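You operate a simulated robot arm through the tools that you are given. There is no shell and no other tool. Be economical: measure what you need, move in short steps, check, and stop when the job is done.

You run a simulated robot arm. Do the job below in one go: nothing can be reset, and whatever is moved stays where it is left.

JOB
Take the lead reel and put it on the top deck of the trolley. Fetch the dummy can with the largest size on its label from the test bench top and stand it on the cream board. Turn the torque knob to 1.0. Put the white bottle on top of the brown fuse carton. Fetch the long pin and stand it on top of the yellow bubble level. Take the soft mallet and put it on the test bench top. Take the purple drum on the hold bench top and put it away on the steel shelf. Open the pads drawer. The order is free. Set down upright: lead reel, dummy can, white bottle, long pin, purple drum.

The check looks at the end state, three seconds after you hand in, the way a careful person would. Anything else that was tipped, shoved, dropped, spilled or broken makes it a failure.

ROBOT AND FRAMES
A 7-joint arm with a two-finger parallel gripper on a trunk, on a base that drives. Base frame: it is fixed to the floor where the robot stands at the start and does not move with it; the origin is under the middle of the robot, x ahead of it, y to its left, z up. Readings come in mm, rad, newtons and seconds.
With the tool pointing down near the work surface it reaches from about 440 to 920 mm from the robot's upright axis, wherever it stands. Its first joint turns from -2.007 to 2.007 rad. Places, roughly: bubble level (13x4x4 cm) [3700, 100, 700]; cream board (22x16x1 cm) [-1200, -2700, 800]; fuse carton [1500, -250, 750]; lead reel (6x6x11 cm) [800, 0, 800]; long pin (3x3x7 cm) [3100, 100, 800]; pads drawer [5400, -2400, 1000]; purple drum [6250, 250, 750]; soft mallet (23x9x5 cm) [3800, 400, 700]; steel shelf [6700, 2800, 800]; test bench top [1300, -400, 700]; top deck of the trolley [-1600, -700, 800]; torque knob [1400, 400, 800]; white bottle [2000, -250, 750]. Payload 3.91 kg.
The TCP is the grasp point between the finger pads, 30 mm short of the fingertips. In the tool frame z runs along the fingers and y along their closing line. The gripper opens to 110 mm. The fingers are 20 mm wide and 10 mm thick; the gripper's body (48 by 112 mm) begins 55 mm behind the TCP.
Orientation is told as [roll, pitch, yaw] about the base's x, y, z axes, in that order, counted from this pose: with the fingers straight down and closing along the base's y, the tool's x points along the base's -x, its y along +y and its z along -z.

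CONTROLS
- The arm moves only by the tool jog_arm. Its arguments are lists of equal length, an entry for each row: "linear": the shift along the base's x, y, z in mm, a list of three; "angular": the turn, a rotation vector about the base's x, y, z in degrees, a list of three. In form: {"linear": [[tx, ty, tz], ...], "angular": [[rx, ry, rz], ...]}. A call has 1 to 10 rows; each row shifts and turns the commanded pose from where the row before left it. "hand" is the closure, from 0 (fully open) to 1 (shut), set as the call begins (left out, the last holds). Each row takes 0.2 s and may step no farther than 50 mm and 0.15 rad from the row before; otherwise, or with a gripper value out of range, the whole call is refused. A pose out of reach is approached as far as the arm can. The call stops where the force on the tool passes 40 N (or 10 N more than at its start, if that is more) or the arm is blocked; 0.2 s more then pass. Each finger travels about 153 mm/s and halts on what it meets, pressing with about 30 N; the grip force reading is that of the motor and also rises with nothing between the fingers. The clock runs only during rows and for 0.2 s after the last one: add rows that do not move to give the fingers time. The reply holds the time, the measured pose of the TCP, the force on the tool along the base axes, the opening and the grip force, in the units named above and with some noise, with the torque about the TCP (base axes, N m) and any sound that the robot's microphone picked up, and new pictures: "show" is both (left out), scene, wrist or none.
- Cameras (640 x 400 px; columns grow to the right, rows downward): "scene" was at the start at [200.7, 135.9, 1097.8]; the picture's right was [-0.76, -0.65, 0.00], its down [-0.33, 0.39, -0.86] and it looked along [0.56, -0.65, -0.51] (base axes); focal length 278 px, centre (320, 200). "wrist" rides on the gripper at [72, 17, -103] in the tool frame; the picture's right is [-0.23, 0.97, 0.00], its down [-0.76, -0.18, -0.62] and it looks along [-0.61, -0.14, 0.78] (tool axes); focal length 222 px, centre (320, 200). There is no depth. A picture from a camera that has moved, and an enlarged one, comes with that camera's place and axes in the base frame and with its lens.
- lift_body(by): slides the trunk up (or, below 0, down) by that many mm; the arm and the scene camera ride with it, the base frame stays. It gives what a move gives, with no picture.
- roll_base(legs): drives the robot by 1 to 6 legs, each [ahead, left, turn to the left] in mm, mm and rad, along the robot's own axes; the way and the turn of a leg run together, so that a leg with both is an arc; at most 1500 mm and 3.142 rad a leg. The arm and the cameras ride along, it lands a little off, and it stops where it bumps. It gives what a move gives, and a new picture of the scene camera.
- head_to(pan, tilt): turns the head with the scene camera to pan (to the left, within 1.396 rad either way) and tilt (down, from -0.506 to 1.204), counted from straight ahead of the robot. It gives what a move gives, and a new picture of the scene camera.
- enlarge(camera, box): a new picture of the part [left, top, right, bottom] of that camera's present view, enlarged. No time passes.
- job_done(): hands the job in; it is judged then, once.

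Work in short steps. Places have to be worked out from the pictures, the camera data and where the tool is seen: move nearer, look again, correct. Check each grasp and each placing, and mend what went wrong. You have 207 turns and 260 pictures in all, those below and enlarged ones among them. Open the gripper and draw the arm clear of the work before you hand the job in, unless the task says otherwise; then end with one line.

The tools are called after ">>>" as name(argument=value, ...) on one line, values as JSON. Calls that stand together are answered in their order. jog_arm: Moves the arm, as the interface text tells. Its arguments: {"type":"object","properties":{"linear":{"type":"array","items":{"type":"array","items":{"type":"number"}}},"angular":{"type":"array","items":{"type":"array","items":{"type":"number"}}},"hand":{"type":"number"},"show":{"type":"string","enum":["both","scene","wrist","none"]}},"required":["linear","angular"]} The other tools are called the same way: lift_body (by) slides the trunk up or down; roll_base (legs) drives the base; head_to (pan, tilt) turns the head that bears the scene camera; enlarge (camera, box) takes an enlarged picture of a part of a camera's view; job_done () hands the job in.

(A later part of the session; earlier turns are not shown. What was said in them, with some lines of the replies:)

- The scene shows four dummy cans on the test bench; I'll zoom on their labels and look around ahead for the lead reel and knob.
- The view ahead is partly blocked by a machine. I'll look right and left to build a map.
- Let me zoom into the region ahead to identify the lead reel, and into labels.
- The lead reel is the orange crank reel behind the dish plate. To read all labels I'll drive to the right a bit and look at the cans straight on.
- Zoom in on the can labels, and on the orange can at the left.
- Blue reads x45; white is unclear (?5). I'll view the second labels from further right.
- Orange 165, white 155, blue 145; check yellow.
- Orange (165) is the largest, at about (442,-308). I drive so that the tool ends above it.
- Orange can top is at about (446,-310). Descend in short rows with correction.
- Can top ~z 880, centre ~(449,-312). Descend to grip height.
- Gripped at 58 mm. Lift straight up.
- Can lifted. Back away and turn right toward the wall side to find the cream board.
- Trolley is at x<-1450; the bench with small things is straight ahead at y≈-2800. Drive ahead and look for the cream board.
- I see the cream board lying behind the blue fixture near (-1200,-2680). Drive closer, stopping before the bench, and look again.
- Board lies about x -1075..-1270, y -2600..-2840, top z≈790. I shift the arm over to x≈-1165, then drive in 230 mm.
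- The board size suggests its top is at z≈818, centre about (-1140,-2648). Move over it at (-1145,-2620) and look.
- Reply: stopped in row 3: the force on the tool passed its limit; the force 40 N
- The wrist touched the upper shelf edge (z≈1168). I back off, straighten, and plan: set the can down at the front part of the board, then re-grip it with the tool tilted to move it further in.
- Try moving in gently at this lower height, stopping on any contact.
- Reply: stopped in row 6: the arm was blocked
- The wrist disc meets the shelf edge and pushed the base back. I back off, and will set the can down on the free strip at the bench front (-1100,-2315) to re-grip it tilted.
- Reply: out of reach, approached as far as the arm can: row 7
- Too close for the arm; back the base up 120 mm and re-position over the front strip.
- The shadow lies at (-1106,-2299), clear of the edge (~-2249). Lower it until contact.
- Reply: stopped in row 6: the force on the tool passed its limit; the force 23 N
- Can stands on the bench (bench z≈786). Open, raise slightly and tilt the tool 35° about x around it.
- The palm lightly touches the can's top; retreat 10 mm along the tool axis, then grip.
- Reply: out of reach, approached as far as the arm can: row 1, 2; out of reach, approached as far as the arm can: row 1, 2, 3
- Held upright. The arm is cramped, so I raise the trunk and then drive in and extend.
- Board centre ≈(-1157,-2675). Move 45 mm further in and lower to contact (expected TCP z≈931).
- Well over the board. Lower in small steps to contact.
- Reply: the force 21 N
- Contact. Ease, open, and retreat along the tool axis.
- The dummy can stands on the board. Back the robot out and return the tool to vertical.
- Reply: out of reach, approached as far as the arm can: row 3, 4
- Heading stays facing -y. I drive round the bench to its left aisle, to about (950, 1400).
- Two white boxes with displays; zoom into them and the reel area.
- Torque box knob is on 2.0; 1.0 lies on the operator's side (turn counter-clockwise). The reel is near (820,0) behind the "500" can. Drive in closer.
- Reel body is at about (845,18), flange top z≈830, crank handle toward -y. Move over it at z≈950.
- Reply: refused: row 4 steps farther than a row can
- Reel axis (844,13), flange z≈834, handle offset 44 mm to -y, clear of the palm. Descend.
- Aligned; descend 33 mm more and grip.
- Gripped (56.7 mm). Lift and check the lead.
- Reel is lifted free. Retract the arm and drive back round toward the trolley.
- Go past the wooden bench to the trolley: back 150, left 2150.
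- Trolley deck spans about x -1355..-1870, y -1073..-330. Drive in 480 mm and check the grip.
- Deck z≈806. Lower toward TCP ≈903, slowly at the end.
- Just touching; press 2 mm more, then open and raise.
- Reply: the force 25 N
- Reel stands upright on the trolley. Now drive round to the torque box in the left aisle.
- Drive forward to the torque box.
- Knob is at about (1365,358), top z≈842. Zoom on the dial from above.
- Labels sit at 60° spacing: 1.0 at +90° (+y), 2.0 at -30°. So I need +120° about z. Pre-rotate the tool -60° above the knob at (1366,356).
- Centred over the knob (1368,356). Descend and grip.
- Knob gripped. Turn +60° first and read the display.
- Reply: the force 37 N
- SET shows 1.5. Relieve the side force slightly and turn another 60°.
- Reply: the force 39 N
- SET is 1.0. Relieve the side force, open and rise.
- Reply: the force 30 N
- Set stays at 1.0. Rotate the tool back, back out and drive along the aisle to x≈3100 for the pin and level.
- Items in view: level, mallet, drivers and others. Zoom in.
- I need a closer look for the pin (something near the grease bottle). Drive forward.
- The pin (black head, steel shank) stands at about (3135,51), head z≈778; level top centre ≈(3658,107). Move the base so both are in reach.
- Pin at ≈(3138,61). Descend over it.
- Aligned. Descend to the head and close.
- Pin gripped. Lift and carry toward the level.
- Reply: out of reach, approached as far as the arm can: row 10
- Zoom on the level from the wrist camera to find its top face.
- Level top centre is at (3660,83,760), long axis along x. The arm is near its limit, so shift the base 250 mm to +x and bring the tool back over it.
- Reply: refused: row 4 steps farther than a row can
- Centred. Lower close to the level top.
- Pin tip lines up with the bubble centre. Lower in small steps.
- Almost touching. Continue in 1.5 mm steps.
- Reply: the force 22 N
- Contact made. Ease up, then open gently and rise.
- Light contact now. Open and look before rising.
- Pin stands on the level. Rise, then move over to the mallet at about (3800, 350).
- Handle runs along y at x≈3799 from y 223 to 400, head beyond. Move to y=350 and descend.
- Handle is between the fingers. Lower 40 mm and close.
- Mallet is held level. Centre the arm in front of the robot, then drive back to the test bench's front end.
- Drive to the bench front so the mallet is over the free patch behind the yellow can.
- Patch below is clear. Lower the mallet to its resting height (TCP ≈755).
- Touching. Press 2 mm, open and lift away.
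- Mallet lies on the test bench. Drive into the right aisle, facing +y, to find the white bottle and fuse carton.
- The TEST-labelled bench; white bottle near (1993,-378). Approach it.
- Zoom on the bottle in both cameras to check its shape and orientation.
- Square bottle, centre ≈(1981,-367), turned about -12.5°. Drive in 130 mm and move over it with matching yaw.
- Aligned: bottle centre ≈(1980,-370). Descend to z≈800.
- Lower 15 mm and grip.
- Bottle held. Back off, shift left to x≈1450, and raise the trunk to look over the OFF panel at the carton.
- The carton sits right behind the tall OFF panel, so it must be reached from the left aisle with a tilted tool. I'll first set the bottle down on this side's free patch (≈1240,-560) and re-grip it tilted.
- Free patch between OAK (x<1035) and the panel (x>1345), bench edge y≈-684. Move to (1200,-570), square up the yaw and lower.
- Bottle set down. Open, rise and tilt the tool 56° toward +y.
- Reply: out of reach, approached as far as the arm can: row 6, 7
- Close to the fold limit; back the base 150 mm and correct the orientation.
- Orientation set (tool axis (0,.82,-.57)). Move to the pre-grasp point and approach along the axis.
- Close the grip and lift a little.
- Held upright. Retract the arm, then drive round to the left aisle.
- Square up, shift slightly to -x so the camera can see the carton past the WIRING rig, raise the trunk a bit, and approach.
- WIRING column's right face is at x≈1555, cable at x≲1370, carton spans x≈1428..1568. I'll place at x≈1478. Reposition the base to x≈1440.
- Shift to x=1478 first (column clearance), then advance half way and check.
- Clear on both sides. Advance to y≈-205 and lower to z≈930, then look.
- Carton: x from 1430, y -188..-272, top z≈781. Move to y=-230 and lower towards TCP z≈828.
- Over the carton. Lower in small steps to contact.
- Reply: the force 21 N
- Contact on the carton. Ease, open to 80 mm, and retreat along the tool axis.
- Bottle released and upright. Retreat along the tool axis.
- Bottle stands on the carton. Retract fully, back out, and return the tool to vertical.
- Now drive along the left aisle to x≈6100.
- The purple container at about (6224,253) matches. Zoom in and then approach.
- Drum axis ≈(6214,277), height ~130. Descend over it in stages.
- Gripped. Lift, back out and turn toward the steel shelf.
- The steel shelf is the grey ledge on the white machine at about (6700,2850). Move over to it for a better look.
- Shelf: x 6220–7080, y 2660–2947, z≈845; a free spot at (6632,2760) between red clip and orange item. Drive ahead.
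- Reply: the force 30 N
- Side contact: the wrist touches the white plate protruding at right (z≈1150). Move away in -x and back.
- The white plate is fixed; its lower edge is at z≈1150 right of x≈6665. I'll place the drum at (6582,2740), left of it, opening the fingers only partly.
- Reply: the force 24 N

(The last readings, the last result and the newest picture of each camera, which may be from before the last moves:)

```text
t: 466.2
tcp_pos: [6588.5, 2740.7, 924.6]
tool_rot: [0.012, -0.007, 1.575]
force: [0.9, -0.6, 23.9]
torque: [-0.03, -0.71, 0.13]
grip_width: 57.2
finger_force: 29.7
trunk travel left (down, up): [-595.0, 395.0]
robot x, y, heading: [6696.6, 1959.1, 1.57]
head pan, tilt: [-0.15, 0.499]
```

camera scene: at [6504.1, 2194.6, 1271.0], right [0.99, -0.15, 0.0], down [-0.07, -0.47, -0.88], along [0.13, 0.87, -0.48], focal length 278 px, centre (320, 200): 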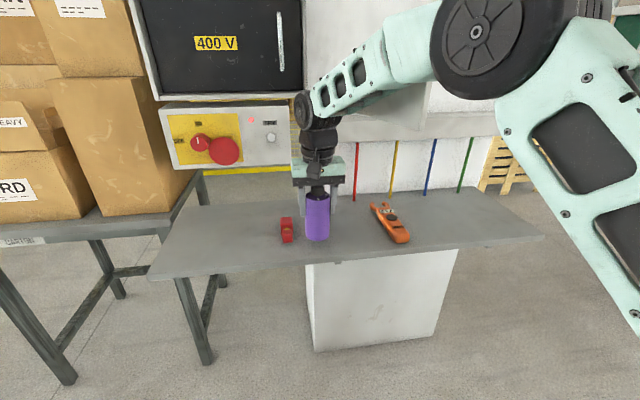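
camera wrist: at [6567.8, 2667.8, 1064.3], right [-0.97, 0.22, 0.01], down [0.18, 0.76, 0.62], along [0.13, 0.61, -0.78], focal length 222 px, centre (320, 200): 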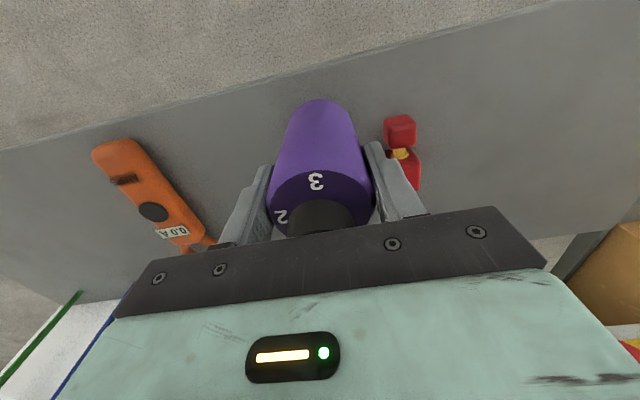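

Contact at z≈925. Ease slightly, open to ~77 mm, and rise.

>>> jog_arm(linear=[[0, 0, 2.5], [0, 0, 0]], angular=[[0, 0, 0], [0, 0, 0]], show="none")

>>> jog_arm(linear=[[0, 0, 0], [0, 0, 0], [0, 0, 15], [0, 0, 30], [0, -20, 40], [0, -30, 30], [0, -40, 20], [0, 0, 0]], angular=[[0, 0, 0], [0, 0, 0], [0, 0, 0], [0, 0, 0], [0, 0, 0], [0, 0, 0], [0, 0, 0], [0, 0, 0]], hand=0.3)

```text
t: 466.8
tcp_pos: [6587.9, 2740.6, 924.1]
tool_rot: [0.008, -0.004, 1.575]
force: [-0.7, 6.9, 17.7]
torque: [0.71, -0.35, 0.2]
grip_width: 57.1
finger_force: 30.1
trunk travel left (down, up): [-595.0, 395.0]
robot x, y, heading: [6691.3, 1962.4, 1.571]
head pan, tilt: [-0.15, 0.499]
```

```text
t: 468.6
tcp_pos: [6589.3, 2650.4, 1059.7]
tool_rot: [0.009, 0.001, 1.574]
force: [-0.3, -0.4, -0.4]
torque: [-0.01, -0.02, -0.02]
grip_width: 76.8
finger_force: 0.1
trunk travel left (down, up): [-595.0, 395.0]
robot x, y, heading: [6697.6, 1963.0, 1.573]
head pan, tilt: [-0.15, 0.499]
camera scene: at [6504.1, 2194.7, 1271.0], right [0.99, -0.15, 0.0], down [-0.07, -0.47, -0.88], along [0.13, 0.87, -0.48], focal length 278 px, centre (320, 200)
camera wrist: at [6574.4, 2578.4, 1163.5], right [-0.97, 0.22, 0.01], down [0.18, 0.76, 0.62], along [0.13, 0.61, -0.78], focal length 222 px, centre (320, 200)
```

scene: 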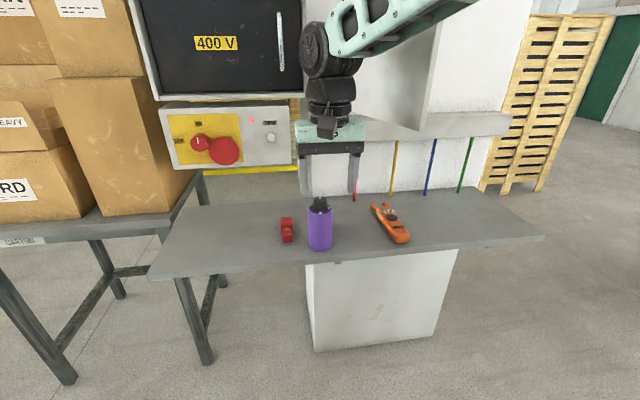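
wrist: 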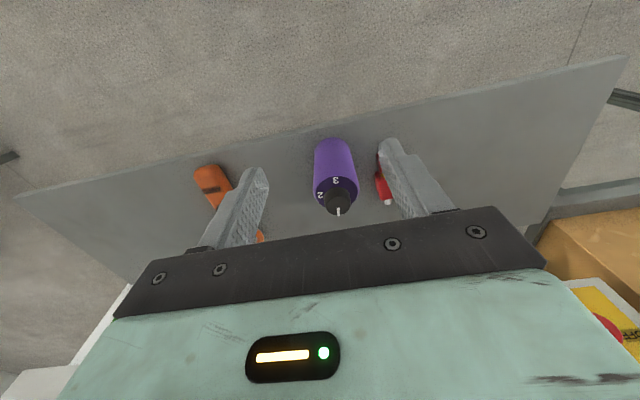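

Drum stands upright on the shelf. Now look for a route round the far end of the benches to the pads drawer.

>>> roll_base(legs=[[-450, 0, 0]])

>>> head_to(pan=-1.39, tilt=0.2)

```text
t: 471.3
tcp_pos: [6585.0, 2206.5, 1060.2]
tool_rot: [0.008, -0.001, 1.578]
force: [0.8, 0.1, -0.3]
torque: [-0.03, -0.01, -0.01]
grip_width: 76.9
finger_force: 0.1
trunk travel left (down, up): [-595.0, 395.0]
robot x, y, heading: [6692.8, 1517.8, 1.573]
head pan, tilt: [-0.15, 0.499]
camera scene: at [6503.2, 1749.6, 1271.0], right [0.99, -0.15, 0.0], down [-0.07, -0.47, -0.88], along [0.13, 0.87, -0.48], focal length 278 px, centre (320, 200)
```

scene: 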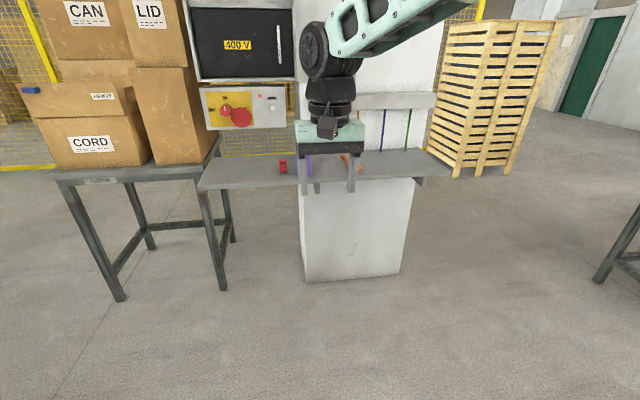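

```text
t: 472.7
tcp_pos: [6586.2, 2206.4, 1059.5]
tool_rot: [0.01, -0.001, 1.577]
force: [-0.3, -0.1, 0.5]
torque: [-0.01, -0.03, -0.01]
grip_width: 76.8
finger_force: 0.1
trunk travel left (down, up): [-595.0, 395.0]
robot x, y, heading: [6695.5, 1520.1, 1.576]
head pan, tilt: [-1.389, 0.201]
camera scene: at [6581.4, 1676.8, 1298.7], right [0.18, -0.98, 0.0], down [-0.2, -0.04, -0.98], along [0.96, 0.18, -0.2], focal length 278 px, centre (320, 200)
```

scene: 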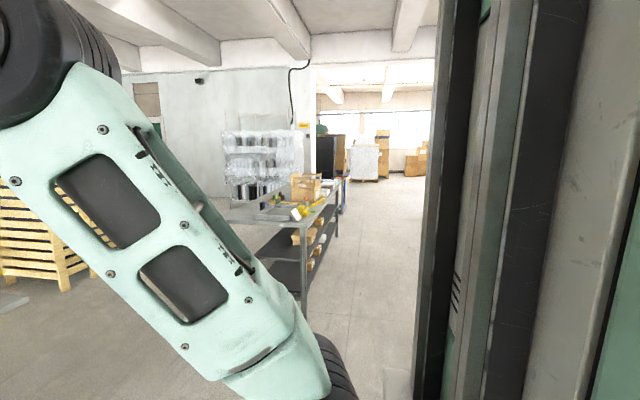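

>>> roll_base(legs=[[0, 0, -1.57]])

>>> head_to(pan=-0.4, tilt=0.15)

```text
t: 477.0
tcp_pos: [7383.1, 1626.9, 1060.5]
tool_rot: [0.008, 0.002, 0.007]
force: [0.4, -0.2, -0.2]
torque: [0.01, 0.03, -0.01]
grip_width: 77.0
finger_force: 0.1
trunk travel left (down, up): [-595.0, 395.0]
robot x, y, heading: [6693.6, 1518.9, -0.002]
head pan, tilt: [-1.389, 0.201]
camera scene: at [6853.8, 1631.6, 1298.7], right [-0.98, -0.18, 0.0], down [-0.04, 0.2, -0.98], along [0.18, -0.96, -0.2], focal length 278 px, centre (320, 200)
```

scene: 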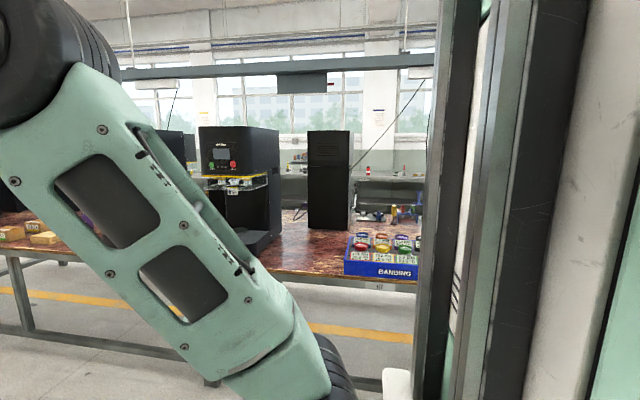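

```text
t: 478.2
tcp_pos: [7381.6, 1626.4, 1058.9]
tool_rot: [0.01, 0.0, 0.006]
force: [0.2, -0.1, 0.0]
torque: [-0.01, 0.01, 0.01]
grip_width: 77.1
finger_force: 0.1
trunk travel left (down, up): [-595.0, 395.0]
robot x, y, heading: [6694.2, 1522.3, 0.002]
head pan, tilt: [-0.4, 0.15]
camera scene: at [6922.3, 1687.3, 1303.4], right [-0.39, -0.92, 0.0], down [-0.14, 0.06, -0.99], along [0.91, -0.38, -0.15], focal length 278 px, centre (320, 200)
```

scene: 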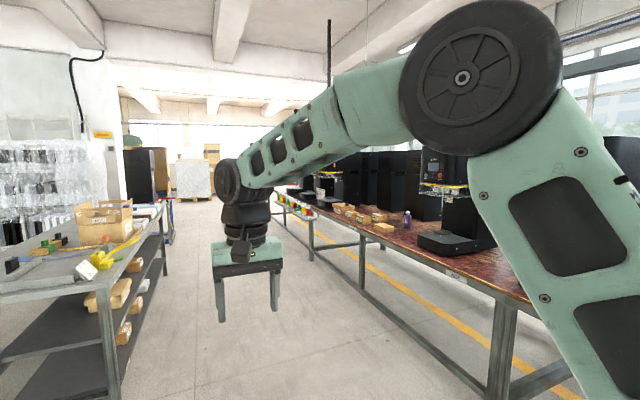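

Far end is unknown, so I take the known way round the bench's near end (pictures are limited). Back along the left aisle first.

>>> roll_base(legs=[[-1500, 0, 0], [-1500, 0, 0], [-1500, 0, 0], [-1500, 0, 0], [-1250, 0, 0], [0, -1450, 0]])

```text
t: 519.4
tcp_pos: [156.4, 224.3, 1059.2]
tool_rot: [0.01, 0.0, 0.015]
force: [-0.2, 0.3, 0.1]
torque: [0.0, 0.03, -0.01]
grip_width: 76.9
finger_force: 0.1
trunk travel left (down, up): [-595.0, 395.0]
robot x, y, heading: [-531.3, 108.1, 0.013]
head pan, tilt: [-0.4, 0.15]
camera scene: at [-304.8, 280.1, 1303.4], right [-0.38, -0.93, 0.0], down [-0.14, 0.06, -0.99], along [0.92, -0.37, -0.15], focal length 278 px, centre (320, 200)
```

scene: 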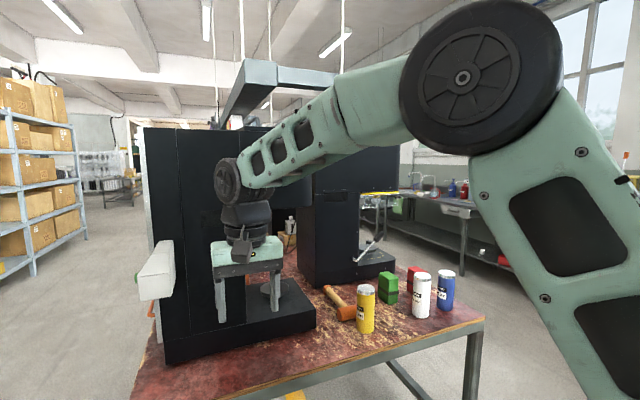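

Everything there looks in order. Continue into the right aisle and along it to x≈4970.

>>> roll_base(legs=[[0, -1470, -0.013], [0, 0, -1.571], [0, 1500, 0], [0, 1500, 0], [0, 1500, 0], [0, 1000, 0]])

```text
t: 556.4
tcp_pos: [5049.7, -2122.6, 1060.4]
tool_rot: [0.009, -0.001, -1.586]
force: [0.0, 0.1, -1.1]
torque: [0.02, -0.01, 0.04]
grip_width: 77.0
finger_force: 0.1
trunk travel left (down, up): [-595.0, 395.0]
robot x, y, heading: [4953.9, -1431.4, -1.592]
head pan, tilt: [-0.4, 0.15]
camera scene: at [5118.9, -1664.9, 1303.4], right [-0.91, 0.41, 0.0], down [0.06, 0.14, -0.99], along [-0.4, -0.9, -0.15], focal length 278 px, centre (320, 200)
```

scene: 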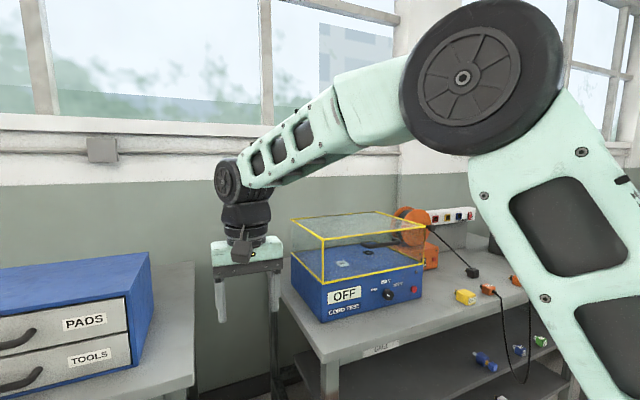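

The PADS drawer is on the blue chest to the left. Shift the base to +x and look straight at it.

>>> roll_base(legs=[[0, 420, 0.021]])

>>> head_to(pan=-0.1, tilt=0.4)

```text
t: 559.0
tcp_pos: [5483.9, -2123.8, 1059.0]
tool_rot: [0.008, 0.0, -1.561]
force: [-0.3, 1.1, -0.4]
torque: [0.01, -0.02, 0.0]
grip_width: 76.9
finger_force: 0.1
trunk travel left (down, up): [-595.0, 395.0]
robot x, y, heading: [5371.8, -1438.2, -1.565]
head pan, tilt: [-0.4, 0.15]
camera scene: at [5544.4, -1664.4, 1303.4], right [-0.92, 0.39, 0.0], down [0.06, 0.14, -0.99], along [-0.38, -0.91, -0.15], focal length 278 px, centre (320, 200)
```

scene: 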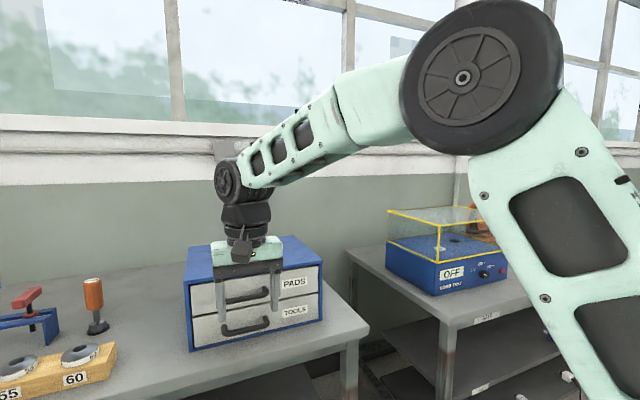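

```text
t: 559.8
tcp_pos: [5483.5, -2124.5, 1059.2]
tool_rot: [0.007, 0.0, -1.562]
force: [0.8, 0.2, -0.1]
torque: [0.01, 0.01, -0.01]
grip_width: 77.0
finger_force: 0.1
trunk travel left (down, up): [-595.0, 395.0]
robot x, y, heading: [5373.8, -1437.6, -1.568]
head pan, tilt: [-0.099, 0.4]
camera scene: at [5571.2, -1671.1, 1280.2], right [-1.0, 0.1, 0.0], down [0.04, 0.39, -0.92], along [-0.09, -0.92, -0.39], focal length 278 px, centre (320, 200)
```

scene: 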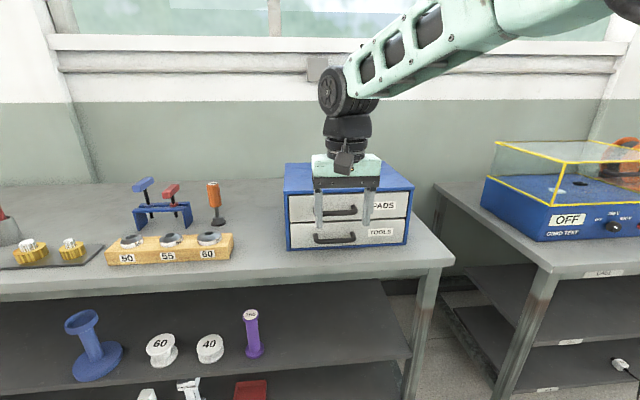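

PADS handle is at about (5464,-2283,989). I'll turn the tool horizontal (pointing -y) with the jaws closing vertically.

>>> jog_arm(linear=[[0, -10, 0], [0, -10, 0], [0, -10, 0], [0, -10, 0], [0, -8, 0], [0, -6, 0], [0, -4, 0], [0, 0, 0], [0, 0, 0], [0, 0, 0]], angular=[[-8.2, 0, 0], [-8.2, 0, 0], [-8.2, 0, 0], [-8.2, 0, 0], [-8.2, 0, 0], [-8.2, 0, 0], [-8.2, 0, 0], [-8.2, 0, 0], [-8.2, 0, 0], [-8.2, 0, 0]], hand=0.4, show="none")

>>> jog_arm(linear=[[0, 0, 0], [0, 0, 0], [0, 0, 0], [0, 0, 0], [0, 0, 0], [0, 0, 0], [0, 0, 0], [0, 0, 0], [0, 0, 0], [0, 0, 0]], angular=[[-8, 0, 0], [0, 8.2, 0], [0, 8.2, 0], [0, 8.2, 0], [0, 8.2, 0], [0, 8.2, 0], [0, 8.2, 0], [0, 8.2, 0], [0, 8.2, 0], [0, 8.2, 0]], show="none")

```text
t: 562.0
tcp_pos: [5484.6, -2181.5, 1059.7]
tool_rot: [-0.042, -1.434, -1.52]
force: [-0.2, -0.1, 0.4]
torque: [0.01, -0.01, 0.04]
grip_width: 66.2
finger_force: 0.1
trunk travel left (down, up): [-595.0, 395.0]
robot x, y, heading: [5375.9, -1435.4, -1.567]
head pan, tilt: [-0.099, 0.4]
```

```text
t: 564.2
tcp_pos: [5484.9, -2181.3, 1059.7]
tool_rot: [-1.564, -0.273, 0.001]
force: [0.1, -0.3, 0.1]
torque: [-0.03, -0.04, -0.01]
grip_width: 66.1
finger_force: 0.1
trunk travel left (down, up): [-595.0, 395.0]
robot x, y, heading: [5373.2, -1438.6, -1.568]
head pan, tilt: [-0.099, 0.4]
```

Orientation is nearly there ([−1.57, −0.27, 0]); finish the last 15.6° and look.

>>> jog_arm(linear=[[-10, 0, -30], [-10, 0, -30], [0, 0, -8], [0, 0, 0]], angular=[[0, 7.8, 0], [0, 7.8, 0], [0, 0, 0], [0, 0, 0]])

```text
t: 565.2
tcp_pos: [5465.6, -2182.5, 991.2]
tool_rot: [-1.563, -0.001, 0.002]
force: [-0.5, -0.2, -0.4]
torque: [-0.04, -0.03, 0.0]
grip_width: 65.9
finger_force: 0.0
trunk travel left (down, up): [-595.0, 395.0]
robot x, y, heading: [5376.5, -1437.6, -1.566]
head pan, tilt: [-0.099, 0.4]
camera scene: at [5571.3, -1671.0, 1280.1], right [-1.0, 0.1, 0.0], down [0.04, 0.39, -0.92], along [-0.09, -0.92, -0.39], focal length 278 px, centre (320, 200)
camera wrist: at [5393.7, -2078.5, 974.9], right [0.23, 0.01, -0.97], down [0.76, 0.62, 0.18], along [0.61, -0.78, 0.14], focal length 222 px, centre (320, 200)
```

scene: 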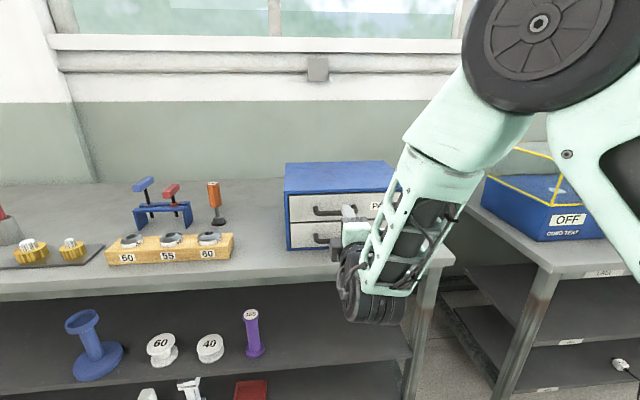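
wrist: 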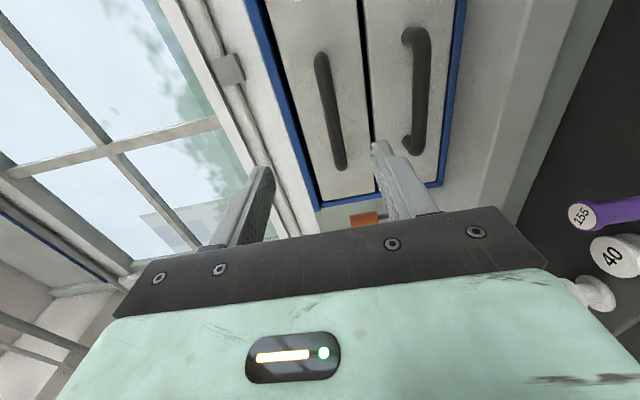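

Handle bar is at x 5414–5518, y≈-2291, z≈980. Lower 11 mm and advance with the jaws around it.

>>> jog_arm(linear=[[0, -25, -11], [0, -35, 0], [0, -25, 0], [0, 0, 0]], angular=[[0, 0, 0], [0, 0, 0], [0, 0, 0], [0, 0, 0]], show="wrist")

```text
t: 566.2
tcp_pos: [5465.0, -2268.9, 980.3]
tool_rot: [-1.562, -0.002, 0.0]
force: [0.8, 0.4, -0.1]
torque: [0.02, 0.05, -0.02]
grip_width: 66.0
finger_force: 0.2
trunk travel left (down, up): [-595.0, 395.0]
robot x, y, heading: [5376.3, -1441.2, -1.565]
head pan, tilt: [-0.099, 0.4]
camera wrist: at [5394.0, -2163.3, 964.8], right [0.23, 0.01, -0.97], down [0.76, 0.62, 0.18], along [0.61, -0.78, 0.14], focal length 222 px, centre (320, 200)
```

wrist: 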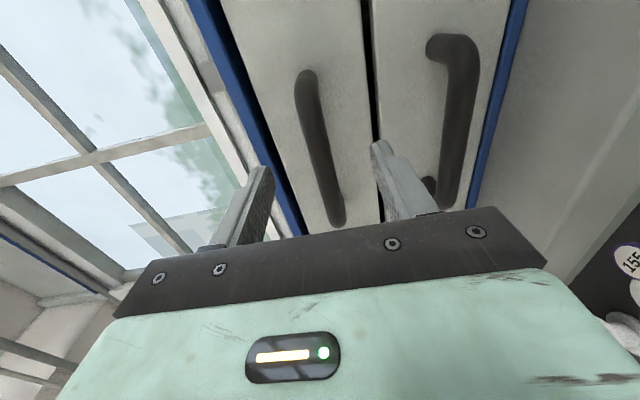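

Bar is between the jaws. Advance 16 mm more and close.

>>> jog_arm(linear=[[0, -8, -1], [0, -8, -1], [0, 0, 0]], angular=[[0, 0, 0], [0, 0, 0], [0, 0, 0]], show="none")

>>> jog_arm(linear=[[0, 0, 0], [0, 0, 0], [0, 0, 0], [0, 0, 0]], angular=[[0, 0, 0], [0, 0, 0], [0, 0, 0], [0, 0, 0]], hand=1, show="none")

```text
t: 567.0
tcp_pos: [5465.6, -2282.5, 979.1]
tool_rot: [-1.563, -0.002, 0.0]
force: [0.8, 0.4, 0.7]
torque: [0.01, -0.01, 0.01]
grip_width: 66.1
finger_force: 0.0
trunk travel left (down, up): [-595.0, 395.0]
robot x, y, heading: [5372.9, -1438.8, -1.561]
head pan, tilt: [-0.099, 0.4]
```

```text
t: 568.0
tcp_pos: [5465.0, -2283.4, 978.4]
tool_rot: [-1.561, -0.001, 0.001]
force: [-0.5, 0.7, -5.6]
torque: [0.04, 0.2, 0.1]
grip_width: 13.6
finger_force: 45.2
trunk travel left (down, up): [-595.0, 395.0]
robot x, y, heading: [5373.5, -1437.2, -1.568]
head pan, tilt: [-0.099, 0.4]
```

Gripped the bar (13.6 mm). Pull toward +y.

>>> jog_arm(linear=[[0, 10, 0], [0, 20, 0], [0, 25, 0], [0, 25, 0], [0, 25, 0], [0, 0, 0]], angular=[[0, 0, 0], [0, 0, 0], [0, 0, 0], [0, 0, 0], [0, 0, 0], [0, 0, 0]], show="wrist")

```text
t: 569.4
tcp_pos: [5465.7, -2178.1, 978.3]
tool_rot: [-1.56, -0.002, 0.001]
force: [7.7, 1.5, -14.1]
torque: [0.02, 0.15, -0.52]
grip_width: 13.6
finger_force: 45.1
trunk travel left (down, up): [-595.0, 395.0]
robot x, y, heading: [5372.4, -1437.7, -1.564]
head pan, tilt: [-0.099, 0.4]
camera wrist: at [5393.5, -2073.5, 962.2], right [0.23, 0.01, -0.97], down [0.76, 0.62, 0.19], along [0.61, -0.78, 0.13], focal length 222 px, centre (320, 200)
```

wrist: 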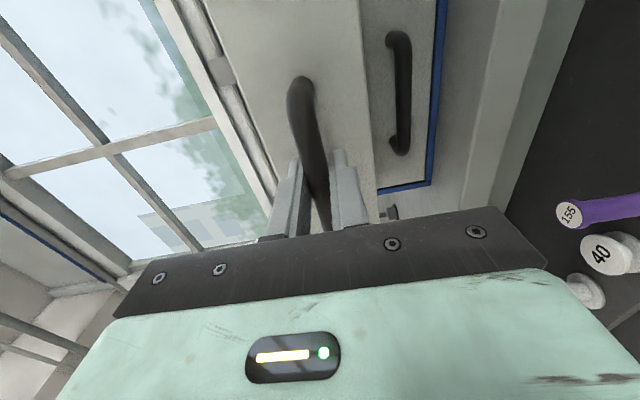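

Drawer is coming out (105 mm). Pull further, watching the force.

>>> jog_arm(linear=[[0, 15, 0], [0, 15, 0], [0, 15, 0], [0, 15, 0], [0, 0, 0]], angular=[[0, 0, 0], [0, 0, 0], [0, 0, 0], [0, 0, 0], [0, 0, 0]], show="scene")

```text
t: 570.6
tcp_pos: [5465.3, -2119.6, 979.4]
tool_rot: [-1.562, -0.002, 0.001]
force: [5.3, 0.5, -18.5]
torque: [0.12, 0.07, 0.58]
grip_width: 13.7
finger_force: 45.1
trunk travel left (down, up): [-595.0, 395.0]
robot x, y, heading: [5376.3, -1439.7, -1.565]
head pan, tilt: [-0.099, 0.4]
camera scene: at [5571.6, -1671.7, 1279.9], right [-1.0, 0.1, 0.0], down [0.04, 0.39, -0.92], along [-0.09, -0.92, -0.39], focal length 278 px, centre (320, 200)
```

scene: 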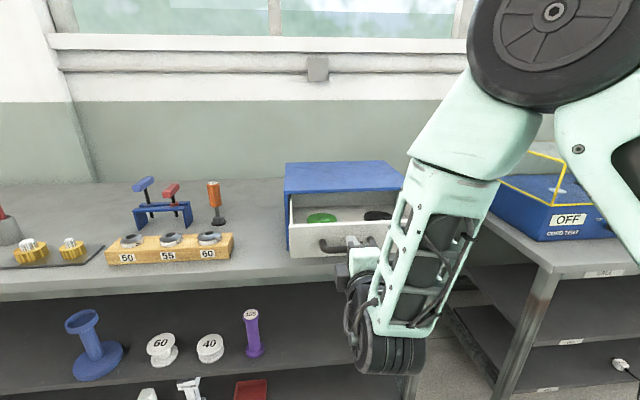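

Open 164 mm. Continue gently to find the end.

>>> jog_arm(linear=[[0, 10, 0], [0, 10, 0], [0, 10, 0], [0, 10, 0], [0, 0, 0]], angular=[[0, 0, 0], [0, 0, 0], [0, 0, 0], [0, 0, 0], [0, 0, 0]], show="none")

```text
t: 571.8
tcp_pos: [5464.6, -2081.7, 977.5]
tool_rot: [-1.562, -0.003, -0.004]
force: [8.9, -32.5, -18.7]
torque: [0.09, 0.09, -0.04]
grip_width: 14.0
finger_force: 45.2
trunk travel left (down, up): [-595.0, 395.0]
robot x, y, heading: [5372.9, -1436.5, -1.57]
head pan, tilt: [-0.099, 0.4]
```

End stop reached (~200 mm). Relax, open the jaws and back away.

>>> jog_arm(linear=[[0, -3, -1.5], [0, 0, 0]], angular=[[0, 0, 0], [0, 0, 0]], show="none")

>>> jog_arm(linear=[[0, 0, 0], [0, 0, 0], [0, 0, 0]], angular=[[0, 0, 0], [0, 0, 0], [0, 0, 0]], hand=0.4, show="wrist")

```text
t: 572.4
tcp_pos: [5464.4, -2080.3, 977.3]
tool_rot: [-1.565, 0.0, 0.001]
force: [2.3, -7.9, -1.4]
torque: [0.05, 0.14, -1.26]
grip_width: 13.7
finger_force: 44.4
trunk travel left (down, up): [-595.0, 395.0]
robot x, y, heading: [5374.6, -1434.7, -1.562]
head pan, tilt: [-0.099, 0.4]
```

```text
t: 573.2
tcp_pos: [5464.0, -2081.4, 977.8]
tool_rot: [-1.563, -0.003, 0.0]
force: [0.4, 0.4, -0.8]
torque: [-0.01, 0.0, -0.02]
grip_width: 65.9
finger_force: 0.1
trunk travel left (down, up): [-595.0, 395.0]
robot x, y, heading: [5370.6, -1435.7, -1.566]
head pan, tilt: [-0.099, 0.4]
camera wrist: at [5393.5, -1977.0, 961.1], right [0.23, 0.01, -0.97], down [0.76, 0.62, 0.18], along [0.61, -0.78, 0.14], focal length 222 px, centre (320, 200)
```

wrist: 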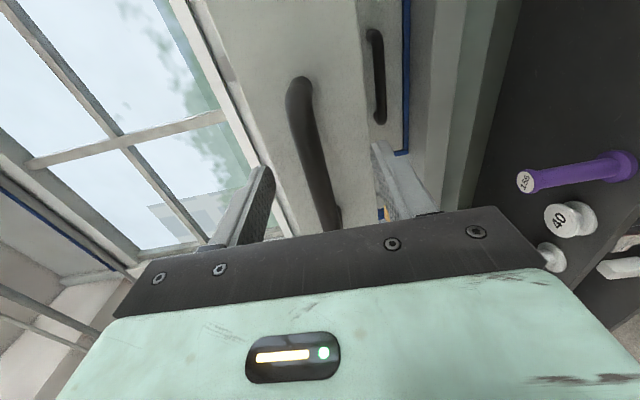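

Released. Back the base straight out 200 mm to draw the arm clear.

>>> roll_base(legs=[[-200, 0, 0]])

```text
t: 574.8
tcp_pos: [5463.3, -1882.9, 977.4]
tool_rot: [-1.563, -0.003, 0.0]
force: [-0.2, -0.9, 0.2]
torque: [0.05, -0.01, -0.02]
grip_width: 66.1
finger_force: 0.0
trunk travel left (down, up): [-595.0, 395.0]
robot x, y, heading: [5374.8, -1237.4, -1.568]
head pan, tilt: [-0.099, 0.4]
camera scene: at [5570.5, -1473.5, 1280.1], right [-1.0, 0.1, 0.0], down [0.04, 0.39, -0.92], along [-0.09, -0.92, -0.39], focal length 278 px, centre (320, 200)
```

scene: 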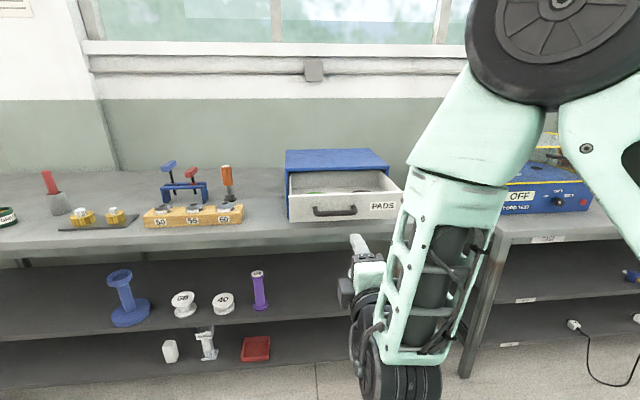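

The PADS drawer stands open, the gripper is open and clear, and every other placing was seen standing when I left it. Hand in.

>>> job_done()

```text
The job is handed in.
```

All eight jobs are finished and handed in: lead reel, 165 mm dummy can, torque knob at 1.0, white bottle, long pin, mallet, purple drum, and the pads drawer open to its stop. The wrist touched two fixed parts on the way: the shelf above the cream-board bench and a white plate by the steel shelf. I saw nothing moved at either, though I never rechecked the items on the upper shelf.
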